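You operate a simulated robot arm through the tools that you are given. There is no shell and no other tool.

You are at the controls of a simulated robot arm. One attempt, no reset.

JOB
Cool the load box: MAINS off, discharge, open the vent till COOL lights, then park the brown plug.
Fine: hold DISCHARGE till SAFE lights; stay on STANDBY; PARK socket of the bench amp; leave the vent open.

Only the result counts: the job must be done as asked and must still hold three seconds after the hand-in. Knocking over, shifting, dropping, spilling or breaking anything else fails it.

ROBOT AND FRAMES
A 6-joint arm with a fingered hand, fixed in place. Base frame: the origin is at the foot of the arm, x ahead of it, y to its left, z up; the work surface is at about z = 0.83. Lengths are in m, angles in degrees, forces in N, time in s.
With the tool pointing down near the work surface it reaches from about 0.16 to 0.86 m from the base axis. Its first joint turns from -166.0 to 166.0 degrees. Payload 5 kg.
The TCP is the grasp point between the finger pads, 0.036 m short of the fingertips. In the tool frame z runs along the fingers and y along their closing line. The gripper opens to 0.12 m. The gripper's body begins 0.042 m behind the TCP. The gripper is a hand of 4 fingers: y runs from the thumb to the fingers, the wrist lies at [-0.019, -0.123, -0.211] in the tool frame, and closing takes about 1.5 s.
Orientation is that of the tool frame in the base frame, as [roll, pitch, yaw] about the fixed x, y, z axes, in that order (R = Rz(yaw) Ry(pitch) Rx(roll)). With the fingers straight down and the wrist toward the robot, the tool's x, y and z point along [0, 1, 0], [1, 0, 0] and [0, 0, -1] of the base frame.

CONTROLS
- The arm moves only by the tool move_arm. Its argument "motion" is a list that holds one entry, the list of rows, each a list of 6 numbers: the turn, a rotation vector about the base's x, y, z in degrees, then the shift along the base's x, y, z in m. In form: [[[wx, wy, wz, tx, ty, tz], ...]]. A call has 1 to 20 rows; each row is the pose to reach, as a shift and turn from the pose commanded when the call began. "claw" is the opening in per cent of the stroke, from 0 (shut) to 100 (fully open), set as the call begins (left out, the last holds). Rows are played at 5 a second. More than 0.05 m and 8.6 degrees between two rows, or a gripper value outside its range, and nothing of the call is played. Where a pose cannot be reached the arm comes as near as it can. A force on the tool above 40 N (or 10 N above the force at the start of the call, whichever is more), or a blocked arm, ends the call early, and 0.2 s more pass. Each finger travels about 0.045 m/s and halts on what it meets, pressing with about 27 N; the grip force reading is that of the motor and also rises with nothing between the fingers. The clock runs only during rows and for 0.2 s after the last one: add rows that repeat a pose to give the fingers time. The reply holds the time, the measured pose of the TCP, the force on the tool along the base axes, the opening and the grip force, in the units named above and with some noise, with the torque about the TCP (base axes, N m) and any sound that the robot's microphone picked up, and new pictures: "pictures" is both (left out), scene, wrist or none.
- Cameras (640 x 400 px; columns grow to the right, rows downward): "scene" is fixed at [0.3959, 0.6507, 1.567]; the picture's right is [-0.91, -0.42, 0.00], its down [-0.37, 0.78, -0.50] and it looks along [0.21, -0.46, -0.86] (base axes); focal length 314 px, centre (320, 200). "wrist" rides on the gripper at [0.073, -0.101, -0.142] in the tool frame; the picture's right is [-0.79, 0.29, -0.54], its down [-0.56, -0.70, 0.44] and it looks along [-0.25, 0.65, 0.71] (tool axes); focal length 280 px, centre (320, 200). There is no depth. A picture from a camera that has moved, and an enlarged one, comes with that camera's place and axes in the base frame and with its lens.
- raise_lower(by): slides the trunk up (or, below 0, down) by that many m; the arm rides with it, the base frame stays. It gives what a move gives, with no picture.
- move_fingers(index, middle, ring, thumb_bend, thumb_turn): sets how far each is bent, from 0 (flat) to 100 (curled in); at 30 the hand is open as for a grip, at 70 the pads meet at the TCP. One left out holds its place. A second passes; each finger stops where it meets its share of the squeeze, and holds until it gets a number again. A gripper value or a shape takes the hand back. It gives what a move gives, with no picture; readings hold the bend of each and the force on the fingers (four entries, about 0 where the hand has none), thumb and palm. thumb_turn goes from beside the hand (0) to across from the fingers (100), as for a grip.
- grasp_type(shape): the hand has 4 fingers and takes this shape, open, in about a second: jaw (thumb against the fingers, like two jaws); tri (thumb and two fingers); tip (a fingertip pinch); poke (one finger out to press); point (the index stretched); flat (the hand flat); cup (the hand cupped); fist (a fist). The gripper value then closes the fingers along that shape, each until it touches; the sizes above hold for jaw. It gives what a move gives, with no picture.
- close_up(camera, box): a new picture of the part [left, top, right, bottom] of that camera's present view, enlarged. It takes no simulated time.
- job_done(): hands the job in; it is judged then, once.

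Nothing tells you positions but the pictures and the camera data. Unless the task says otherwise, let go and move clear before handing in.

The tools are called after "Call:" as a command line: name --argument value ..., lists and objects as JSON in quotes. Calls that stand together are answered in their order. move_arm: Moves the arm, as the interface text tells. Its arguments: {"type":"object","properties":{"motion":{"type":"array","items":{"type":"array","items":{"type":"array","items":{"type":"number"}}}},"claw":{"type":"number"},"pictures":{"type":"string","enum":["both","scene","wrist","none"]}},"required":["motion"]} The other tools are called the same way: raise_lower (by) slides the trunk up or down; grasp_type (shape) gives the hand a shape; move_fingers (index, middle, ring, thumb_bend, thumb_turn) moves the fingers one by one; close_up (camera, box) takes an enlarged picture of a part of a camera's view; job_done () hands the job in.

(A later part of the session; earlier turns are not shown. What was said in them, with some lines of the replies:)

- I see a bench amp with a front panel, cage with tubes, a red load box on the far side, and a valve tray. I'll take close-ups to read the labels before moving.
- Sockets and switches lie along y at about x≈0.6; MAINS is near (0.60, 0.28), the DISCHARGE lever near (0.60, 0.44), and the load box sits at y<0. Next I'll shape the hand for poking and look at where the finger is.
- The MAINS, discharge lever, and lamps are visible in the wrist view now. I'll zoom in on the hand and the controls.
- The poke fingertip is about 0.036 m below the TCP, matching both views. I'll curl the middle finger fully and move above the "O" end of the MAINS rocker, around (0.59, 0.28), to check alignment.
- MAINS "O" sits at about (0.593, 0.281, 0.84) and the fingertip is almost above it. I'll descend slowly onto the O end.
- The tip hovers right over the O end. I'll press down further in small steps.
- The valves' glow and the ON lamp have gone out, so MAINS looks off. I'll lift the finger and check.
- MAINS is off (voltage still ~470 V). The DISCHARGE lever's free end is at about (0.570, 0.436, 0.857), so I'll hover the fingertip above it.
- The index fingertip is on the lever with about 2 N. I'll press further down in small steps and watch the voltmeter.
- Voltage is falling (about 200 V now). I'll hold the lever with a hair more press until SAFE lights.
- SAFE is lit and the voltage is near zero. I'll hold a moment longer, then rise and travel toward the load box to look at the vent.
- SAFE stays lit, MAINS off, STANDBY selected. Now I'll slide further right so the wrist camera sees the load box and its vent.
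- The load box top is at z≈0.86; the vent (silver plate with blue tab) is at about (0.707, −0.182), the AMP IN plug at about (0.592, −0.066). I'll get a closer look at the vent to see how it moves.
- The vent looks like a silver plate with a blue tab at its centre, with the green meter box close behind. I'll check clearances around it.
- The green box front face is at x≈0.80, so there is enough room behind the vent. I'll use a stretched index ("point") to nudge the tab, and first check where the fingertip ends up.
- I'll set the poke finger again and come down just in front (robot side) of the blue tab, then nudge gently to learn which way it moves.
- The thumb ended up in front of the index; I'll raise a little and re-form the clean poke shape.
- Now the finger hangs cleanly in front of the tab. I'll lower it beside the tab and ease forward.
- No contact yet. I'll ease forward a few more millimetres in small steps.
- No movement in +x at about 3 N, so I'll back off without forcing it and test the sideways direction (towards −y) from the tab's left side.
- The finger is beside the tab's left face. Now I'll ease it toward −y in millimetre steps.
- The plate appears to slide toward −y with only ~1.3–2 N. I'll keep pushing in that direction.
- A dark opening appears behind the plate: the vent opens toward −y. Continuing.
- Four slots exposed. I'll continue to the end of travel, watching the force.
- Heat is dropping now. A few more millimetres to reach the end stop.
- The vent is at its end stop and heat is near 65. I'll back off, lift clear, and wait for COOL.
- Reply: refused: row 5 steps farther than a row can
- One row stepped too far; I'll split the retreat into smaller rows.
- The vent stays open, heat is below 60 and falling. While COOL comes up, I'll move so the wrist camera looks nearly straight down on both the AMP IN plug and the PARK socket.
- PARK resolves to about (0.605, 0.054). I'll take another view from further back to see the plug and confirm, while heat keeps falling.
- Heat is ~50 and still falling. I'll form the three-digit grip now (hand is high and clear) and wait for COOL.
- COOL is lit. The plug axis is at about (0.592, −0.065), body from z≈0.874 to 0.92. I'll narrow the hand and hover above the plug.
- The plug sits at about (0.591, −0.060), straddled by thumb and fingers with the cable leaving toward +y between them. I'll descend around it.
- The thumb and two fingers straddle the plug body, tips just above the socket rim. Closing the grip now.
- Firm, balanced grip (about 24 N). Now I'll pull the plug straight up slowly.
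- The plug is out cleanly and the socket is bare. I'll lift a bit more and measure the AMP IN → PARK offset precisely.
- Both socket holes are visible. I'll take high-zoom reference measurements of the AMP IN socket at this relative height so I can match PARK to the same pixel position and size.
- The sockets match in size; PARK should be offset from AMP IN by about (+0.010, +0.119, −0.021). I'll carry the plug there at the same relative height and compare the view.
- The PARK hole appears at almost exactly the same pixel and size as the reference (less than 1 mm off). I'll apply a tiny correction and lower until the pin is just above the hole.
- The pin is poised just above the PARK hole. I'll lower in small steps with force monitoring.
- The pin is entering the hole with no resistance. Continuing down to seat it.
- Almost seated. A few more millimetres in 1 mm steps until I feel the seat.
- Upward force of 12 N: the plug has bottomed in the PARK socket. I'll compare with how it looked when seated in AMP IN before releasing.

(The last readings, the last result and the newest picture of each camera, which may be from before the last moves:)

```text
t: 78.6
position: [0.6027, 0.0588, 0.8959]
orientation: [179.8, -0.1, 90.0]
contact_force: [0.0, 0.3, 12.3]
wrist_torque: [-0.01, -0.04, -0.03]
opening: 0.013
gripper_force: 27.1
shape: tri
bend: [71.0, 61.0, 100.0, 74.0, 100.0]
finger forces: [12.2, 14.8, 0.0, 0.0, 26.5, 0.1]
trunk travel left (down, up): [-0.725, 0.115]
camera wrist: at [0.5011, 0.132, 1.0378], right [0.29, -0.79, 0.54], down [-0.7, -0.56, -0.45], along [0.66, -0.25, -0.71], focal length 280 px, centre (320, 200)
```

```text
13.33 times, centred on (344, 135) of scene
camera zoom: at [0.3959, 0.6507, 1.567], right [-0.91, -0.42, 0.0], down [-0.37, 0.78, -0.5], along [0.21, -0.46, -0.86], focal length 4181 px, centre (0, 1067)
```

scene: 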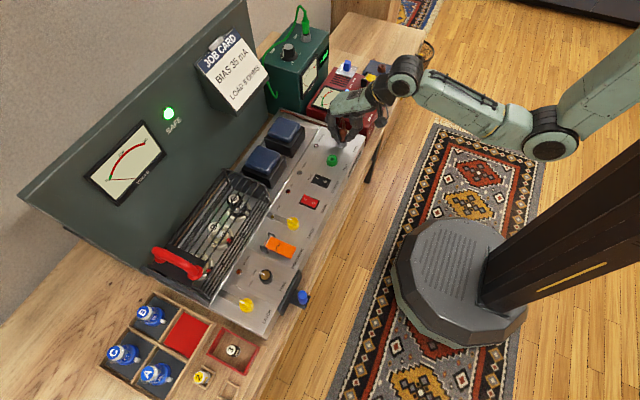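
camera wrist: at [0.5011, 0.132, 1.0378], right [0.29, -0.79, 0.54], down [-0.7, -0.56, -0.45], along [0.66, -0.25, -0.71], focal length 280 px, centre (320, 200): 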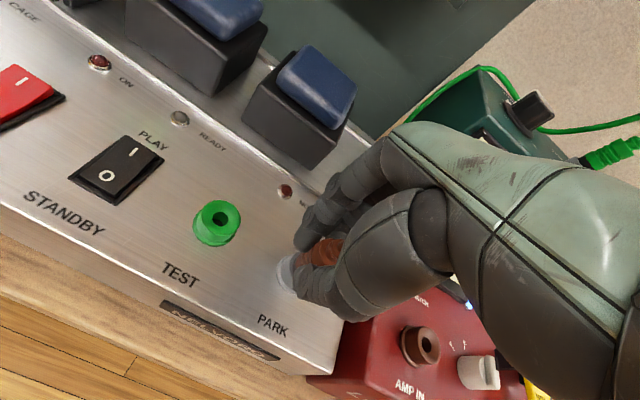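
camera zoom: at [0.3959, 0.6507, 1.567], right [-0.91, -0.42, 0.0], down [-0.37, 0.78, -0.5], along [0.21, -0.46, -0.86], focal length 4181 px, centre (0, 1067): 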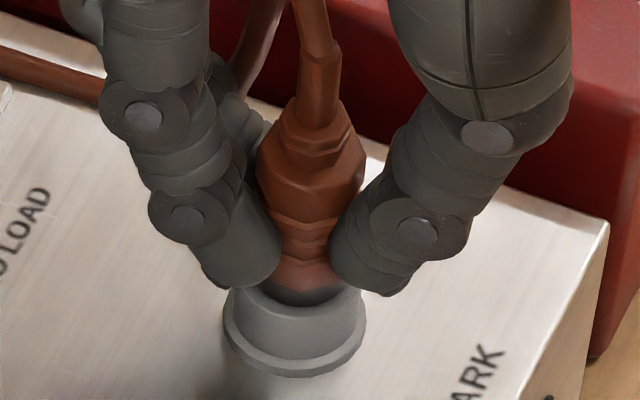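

The seated view matches the AMP IN one. I'll relieve the push slightly and open the hand.

Call:
move_arm --motion '[[[0, 0, 0, 0, 0, 0.002], [0, 0, 0, 0, 0, 0.002]]]' --pictures "none"

Call:
move_arm --motion '[[[0, 0, 0, 0, 0, 0], [0, 0, 0, 0, 0, 0], [0, 0, 0, 0, 0, 0], [0, 0, 0, 0, 0, 0], [0, 0, 0, 0, 0, 0], [0, 0, 0, 0, 0, 0], [0, 0, 0, 0, 0, 0]]]' --claw 60

Call:
close_up --camera "wrist" --box '[220, 180, 380, 280]'

Call:
close_up --camera "scene" --box '[310, 110, 374, 150]'

```text
t: 79.2
position: [0.6009, 0.0594, 0.895]
orientation: [-180.0, 0.0, 90.0]
contact_force: [1.6, 0.6, 7.2]
wrist_torque: [0.0, -0.11, 0.0]
opening: 0.0129
gripper_force: 27.1
shape: tri
bend: [71.0, 61.0, 100.0, 74.0, 100.0]
finger forces: [12.3, 15.1, 0.1, 0.0, 25.1, 0.0]
trunk travel left (down, up): [-0.725, 0.115]
```

```text
t: 80.8
position: [0.6024, 0.06, 0.8953]
orientation: [180.0, 0.0, 90.0]
contact_force: [0.4, -0.3, 0.2]
wrist_torque: [0.0, 0.03, 0.02]
opening: 0.0718
gripper_force: 0.0
shape: tri
bend: [74.0, 41.0, 99.0, 65.0, 100.0]
finger forces: [0.0, 0.0, 0.0, 0.0, 0.0, 0.1]
trunk travel left (down, up): [-0.725, 0.115]
camera wrist: at [0.5016, 0.1319, 1.0383], right [0.29, -0.79, 0.54], down [-0.7, -0.56, -0.44], along [0.65, -0.25, -0.71], focal length 280 px, centre (320, 200)
```

scene: 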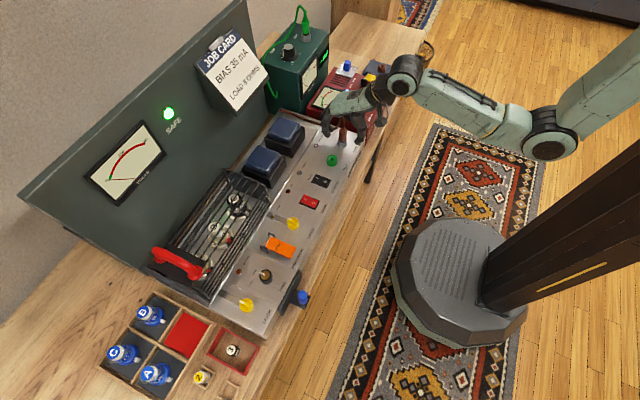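
wrist: 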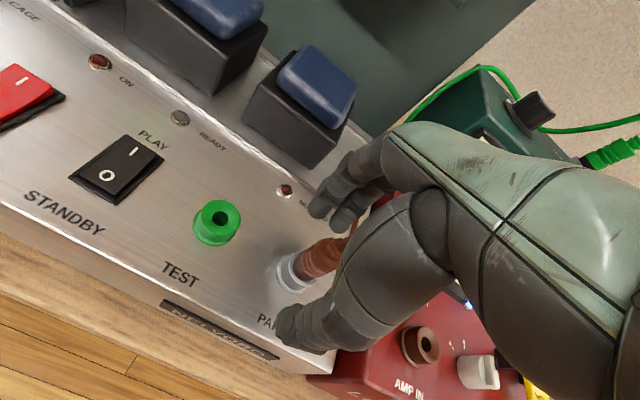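

```text
4.00 times, centred on (300, 230) of wrist
camera zoom: at [0.5016, 0.1319, 1.0383], right [0.29, -0.79, 0.54], down [-0.7, -0.56, -0.44], along [0.65, -0.25, -0.71], focal length 1122 px, centre (400, 80)
```

zoom: 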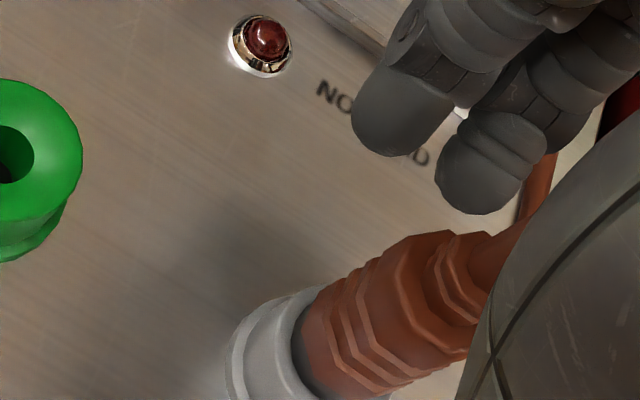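

```text
10.00 times, centred on (342, 130) of scene
camera zoom: at [0.3959, 0.6507, 1.567], right [-0.91, -0.42, 0.0], down [-0.37, 0.78, -0.5], along [0.21, -0.46, -0.86], focal length 3136 px, centre (100, 900)
```

zoom: 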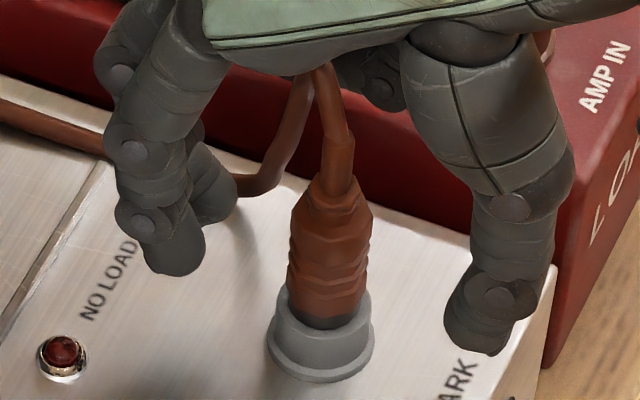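

The plug stands upright and seated in PARK. I'll lift the open hand straight up slowly.

Call:
move_arm --motion '[[[0, 0, 0, 0, 0, 0.01], [0, 0, 0, 0, 0, 0.02], [0, 0, 0, 0, 0, 0.035], [0, 0, 0, 0, 0, 0.05], [0, 0, 0, 0, 0, 0.065], [0, 0, 0, 0, 0, 0.08], [0, 0, 0, 0, 0, 0.08]]]'

Call:
close_up --camera "wrist" --box '[180, 180, 340, 340]'

Call:
close_up --camera "scene" --box '[290, 70, 418, 150]'

```text
t: 82.4
position: [0.603, 0.0598, 0.9743]
orientation: [-179.9, 0.1, 90.0]
contact_force: [0.3, -0.3, -0.6]
wrist_torque: [0.0, -0.02, -0.03]
opening: 0.0716
gripper_force: 0.0
shape: tri
bend: [74.0, 41.0, 99.0, 65.0, 100.0]
finger forces: [0.1, 0.0, 0.1, 0.1, 0.1, 0.1]
trunk travel left (down, up): [-0.725, 0.115]
camera wrist: at [0.5027, 0.1328, 1.1179], right [0.29, -0.79, 0.54], down [-0.7, -0.56, -0.44], along [0.65, -0.25, -0.71], focal length 280 px, centre (320, 200)
```

scene: 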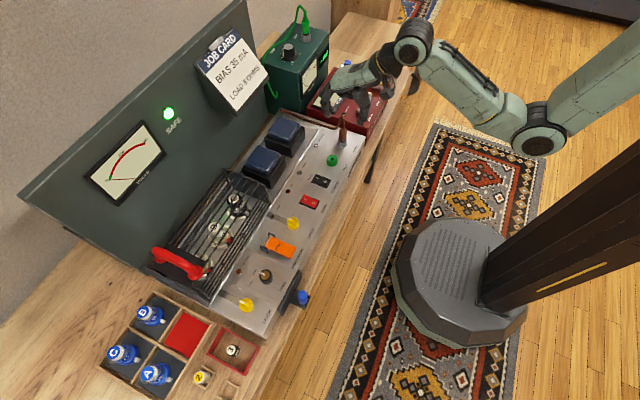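
wrist: 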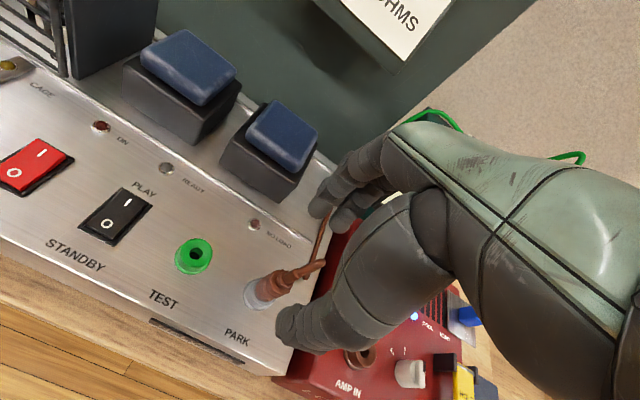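

```text
2.50 times, centred on (260, 260) of wrist
camera zoom: at [0.5027, 0.1328, 1.1179], right [0.29, -0.79, 0.54], down [-0.7, -0.56, -0.44], along [0.65, -0.25, -0.71], focal length 701 px, centre (470, 50)
```

zoom: 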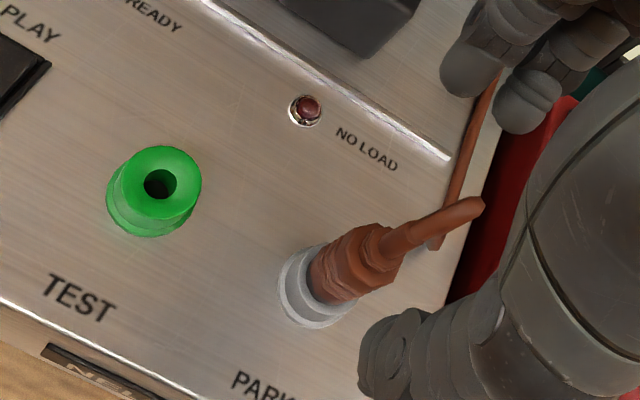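

```text
5.00 times, centred on (354, 110) of scene
camera zoom: at [0.3959, 0.6507, 1.567], right [-0.91, -0.42, 0.0], down [-0.37, 0.78, -0.5], along [0.21, -0.46, -0.86], focal length 1568 px, centre (150, 650)
```

zoom: 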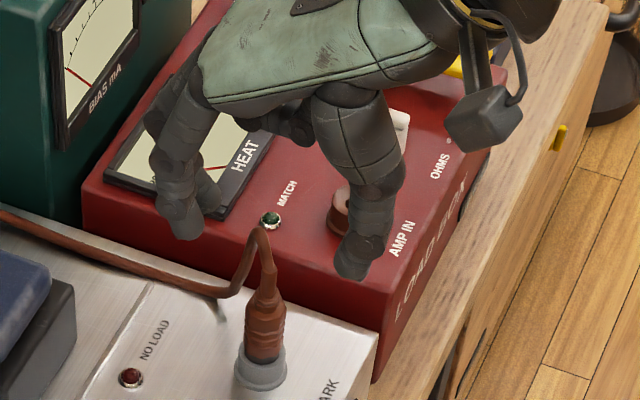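

The plug holds in PARK. I'll raise the arm well clear and check the whole state.

Call:
move_arm --motion '[[[0, 0, 0, 0, 0, 0.03], [0, 0, 0, 0, 0, 0.07], [0, 0, 0, 0, 0, 0.11], [0, 0, 0, -0.03, 0, 0.13], [0, 0, 0, -0.07, 0, 0.13], [0, 0, 0, -0.11, 0, 0.13], [0, 0, 0, -0.15, 0, 0.13], [0, 0, 0, -0.15, 0, 0.13]]]'

Call:
close_up --camera "scene" --box '[290, 40, 418, 120]'

Call:
close_up --camera "scene" --box '[250, 110, 410, 210]'

Call:
close_up --camera "scene" --box '[80, 90, 240, 190]'

Call:
close_up --camera "scene" --box '[200, 190, 360, 290]'

```text
t: 84.2
position: [0.462, 0.0604, 1.0989]
orientation: [-179.8, 0.0, 90.0]
contact_force: [0.2, 0.7, -0.7]
wrist_torque: [0.0, 0.05, -0.02]
opening: 0.0716
gripper_force: 0.1
shape: tri
bend: [74.0, 41.0, 99.0, 65.0, 100.0]
finger forces: [0.1, 0.0, 0.0, 0.0, 0.0, 0.1]
out of reach, approached as far as the arm can: row 7, 8
trunk travel left (down, up): [-0.725, 0.115]
camera wrist: at [0.3622, 0.1334, 1.2419], right [0.29, -0.79, 0.54], down [-0.7, -0.56, -0.44], along [0.65, -0.25, -0.72], focal length 280 px, centre (320, 200)
```

scene: 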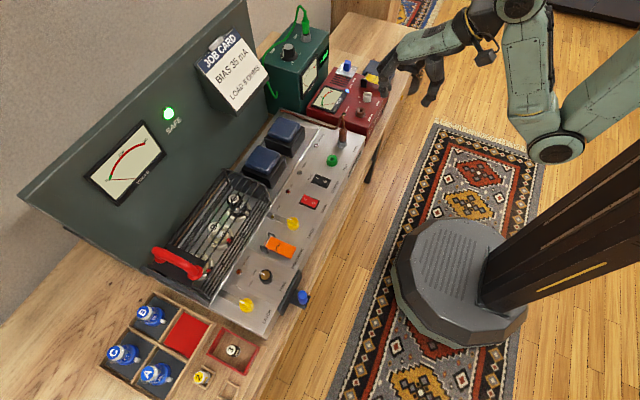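
wrist: 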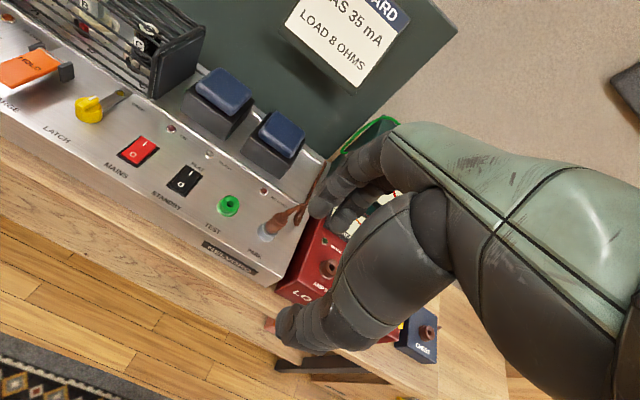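

```text
5.00 times, centred on (354, 80) of scene
camera zoom: at [0.3959, 0.6507, 1.567], right [-0.91, -0.42, 0.0], down [-0.37, 0.78, -0.5], along [0.21, -0.46, -0.86], focal length 1568 px, centre (150, 800)
```

zoom: 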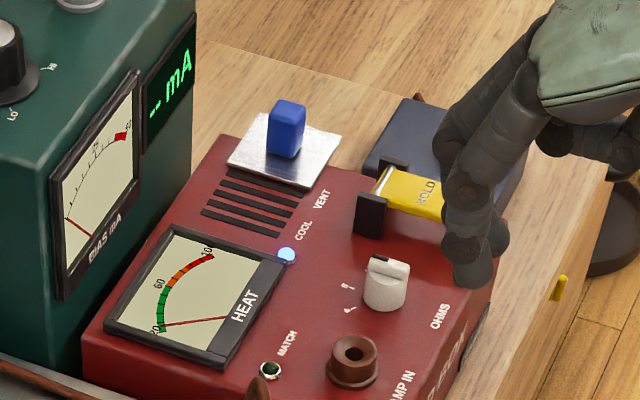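

```text
4.00 times, centred on (330, 160) of scene
camera zoom: at [0.3959, 0.6507, 1.567], right [-0.91, -0.42, 0.0], down [-0.37, 0.78, -0.5], along [0.21, -0.46, -0.86], focal length 1254 px, centre (280, 360)
```

zoom: 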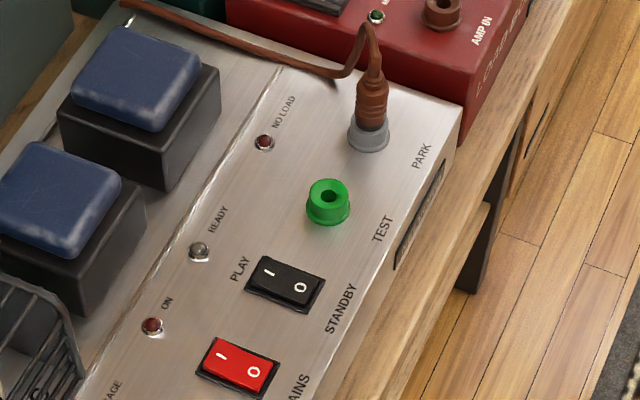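

```text
4.00 times, centred on (160, 140) of scene
camera zoom: at [0.3959, 0.6507, 1.567], right [-0.91, -0.42, 0.0], down [-0.37, 0.78, -0.5], along [0.21, -0.46, -0.86], focal length 1254 px, centre (960, 440)
```

zoom: 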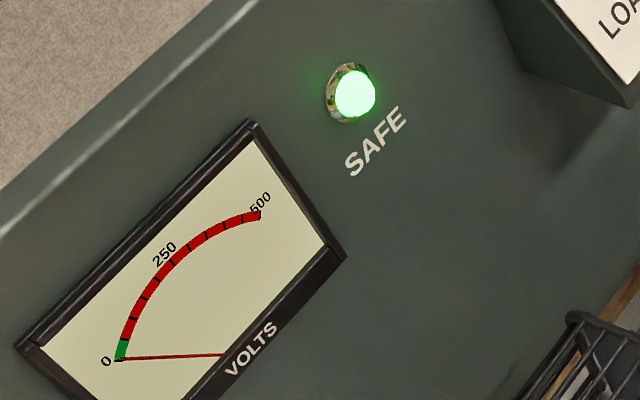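

```text
4.00 times, centred on (280, 240) of scene
camera zoom: at [0.3959, 0.6507, 1.567], right [-0.91, -0.42, 0.0], down [-0.37, 0.78, -0.5], along [0.21, -0.46, -0.86], focal length 1254 px, centre (480, 40)
```

zoom: 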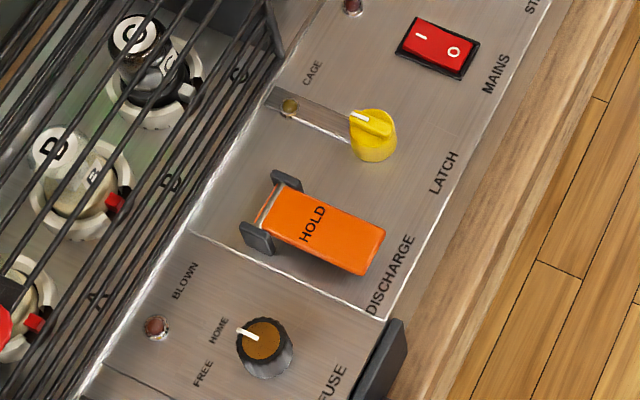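

Call:
close_up --camera "scene" --box '[313, 112, 377, 152]'

Call:
close_up --camera "wrist" --box '[230, 190, 326, 250]'

```text
10.00 times, centred on (345, 132) of scene
camera zoom: at [0.3959, 0.6507, 1.567], right [-0.91, -0.42, 0.0], down [-0.37, 0.78, -0.5], along [0.21, -0.46, -0.86], focal length 3136 px, centre (70, 880)
```

zoom: 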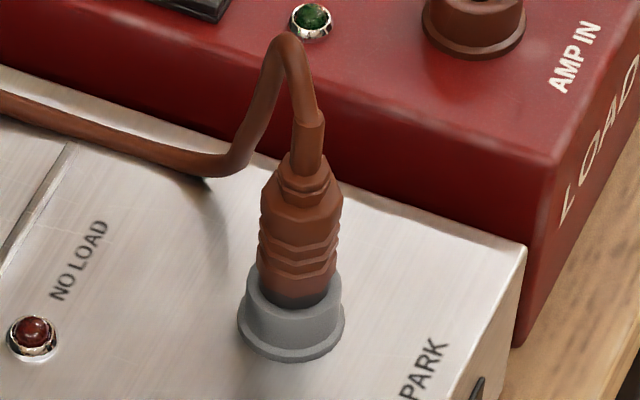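

```text
6.67 times, centred on (278, 220) of wrist
camera zoom: at [0.3622, 0.1334, 1.2419], right [0.29, -0.79, 0.54], down [-0.7, -0.56, -0.44], along [0.65, -0.25, -0.72], focal length 1869 px, centre (600, 67)
```

zoom: 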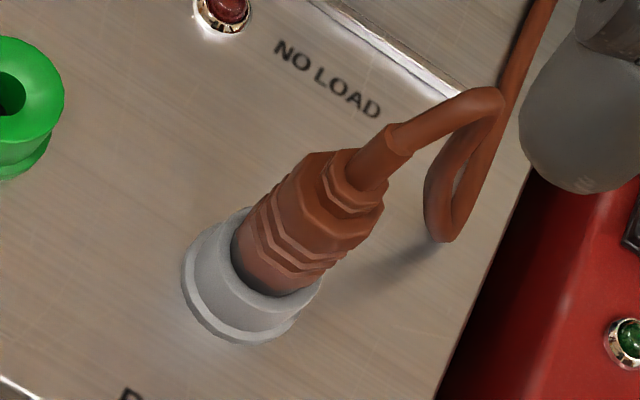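

Everything reads as asked: MAINS off, SAFE lit at 0 V, STANDBY untouched, vent fully open with COOL lit, and the brown plug seated upright in the bench amp's PARK socket. I'll wait a couple of seconds to confirm it is stable, then hand in.

Call:
move_arm --motion '[[[0, 0, 0, 0, 0, 0], [0, 0, 0, 0, 0, 0], [0, 0, 0, 0, 0, 0], [0, 0, 0, 0, 0, 0], [0, 0, 0, 0, 0, 0], [0, 0, 0, 0, 0, 0], [0, 0, 0, 0, 0, 0], [0, 0, 0, 0, 0, 0], [0, 0, 0, 0, 0, 0], [0, 0, 0, 0, 0, 0], [0, 0, 0, 0, 0, 0], [0, 0, 0, 0, 0, 0], [0, 0, 0, 0, 0, 0], [0, 0, 0, 0, 0, 0]]]' --pictures "scene"

Call:
close_up --camera "scene" --box '[290, 50, 418, 150]'

```text
t: 87.2
position: [0.4617, 0.0601, 1.0989]
orientation: [-180.0, 0.0, 89.9]
contact_force: [0.4, -0.7, -0.3]
wrist_torque: [-0.03, -0.01, -0.01]
opening: 0.0719
gripper_force: 0.0
shape: tri
bend: [74.0, 41.0, 99.0, 65.0, 100.0]
finger forces: [0.0, 0.0, 0.0, 0.1, 0.0, 0.1]
trunk travel left (down, up): [-0.725, 0.115]
```

scene: 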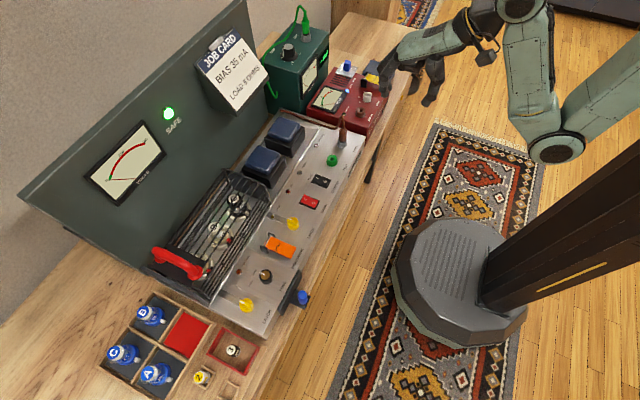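

```text
4.00 times, centred on (354, 100) of scene
camera zoom: at [0.3959, 0.6507, 1.567], right [-0.91, -0.42, 0.0], down [-0.37, 0.78, -0.5], along [0.21, -0.46, -0.86], focal length 1254 px, centre (184, 600)
```

zoom: 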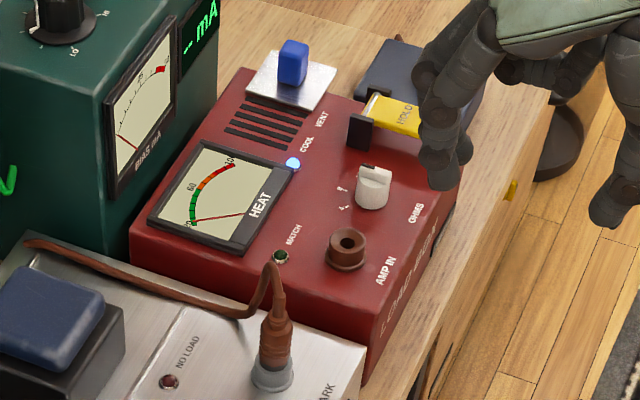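

The state is stable: SAFE and COOL are lit, the vent is open, the plug is parked, and the hand is clear. Handing in.

Call:
job_done

```text
The job is handed in.
```

The job is handed in, and every step checked out on camera just before I submitted it:

- **MAINS:** switched off; the ON and READY lamps are out.
- **Discharge:** I held DISCHARGE until SAFE lit. The voltmeter was near 0 and SAFE stayed lit after release.
- **STANDBY:** the PLAY/STANDBY switch was not touched and is still on STANDBY.
- **Vent:** slid fully open to its end stop and left open. COOL lit as the heat fell, and it was still lit at the last check.
- **Brown plug:** pulled from AMP IN on the load box only after COOL lit. It is now fully seated and upright in the bench amp's PARK socket.

The hand is open and clear of the bench. I waited about three seconds after the last move and nothing changed. I saw nothing knocked or shifted in the final pictures.
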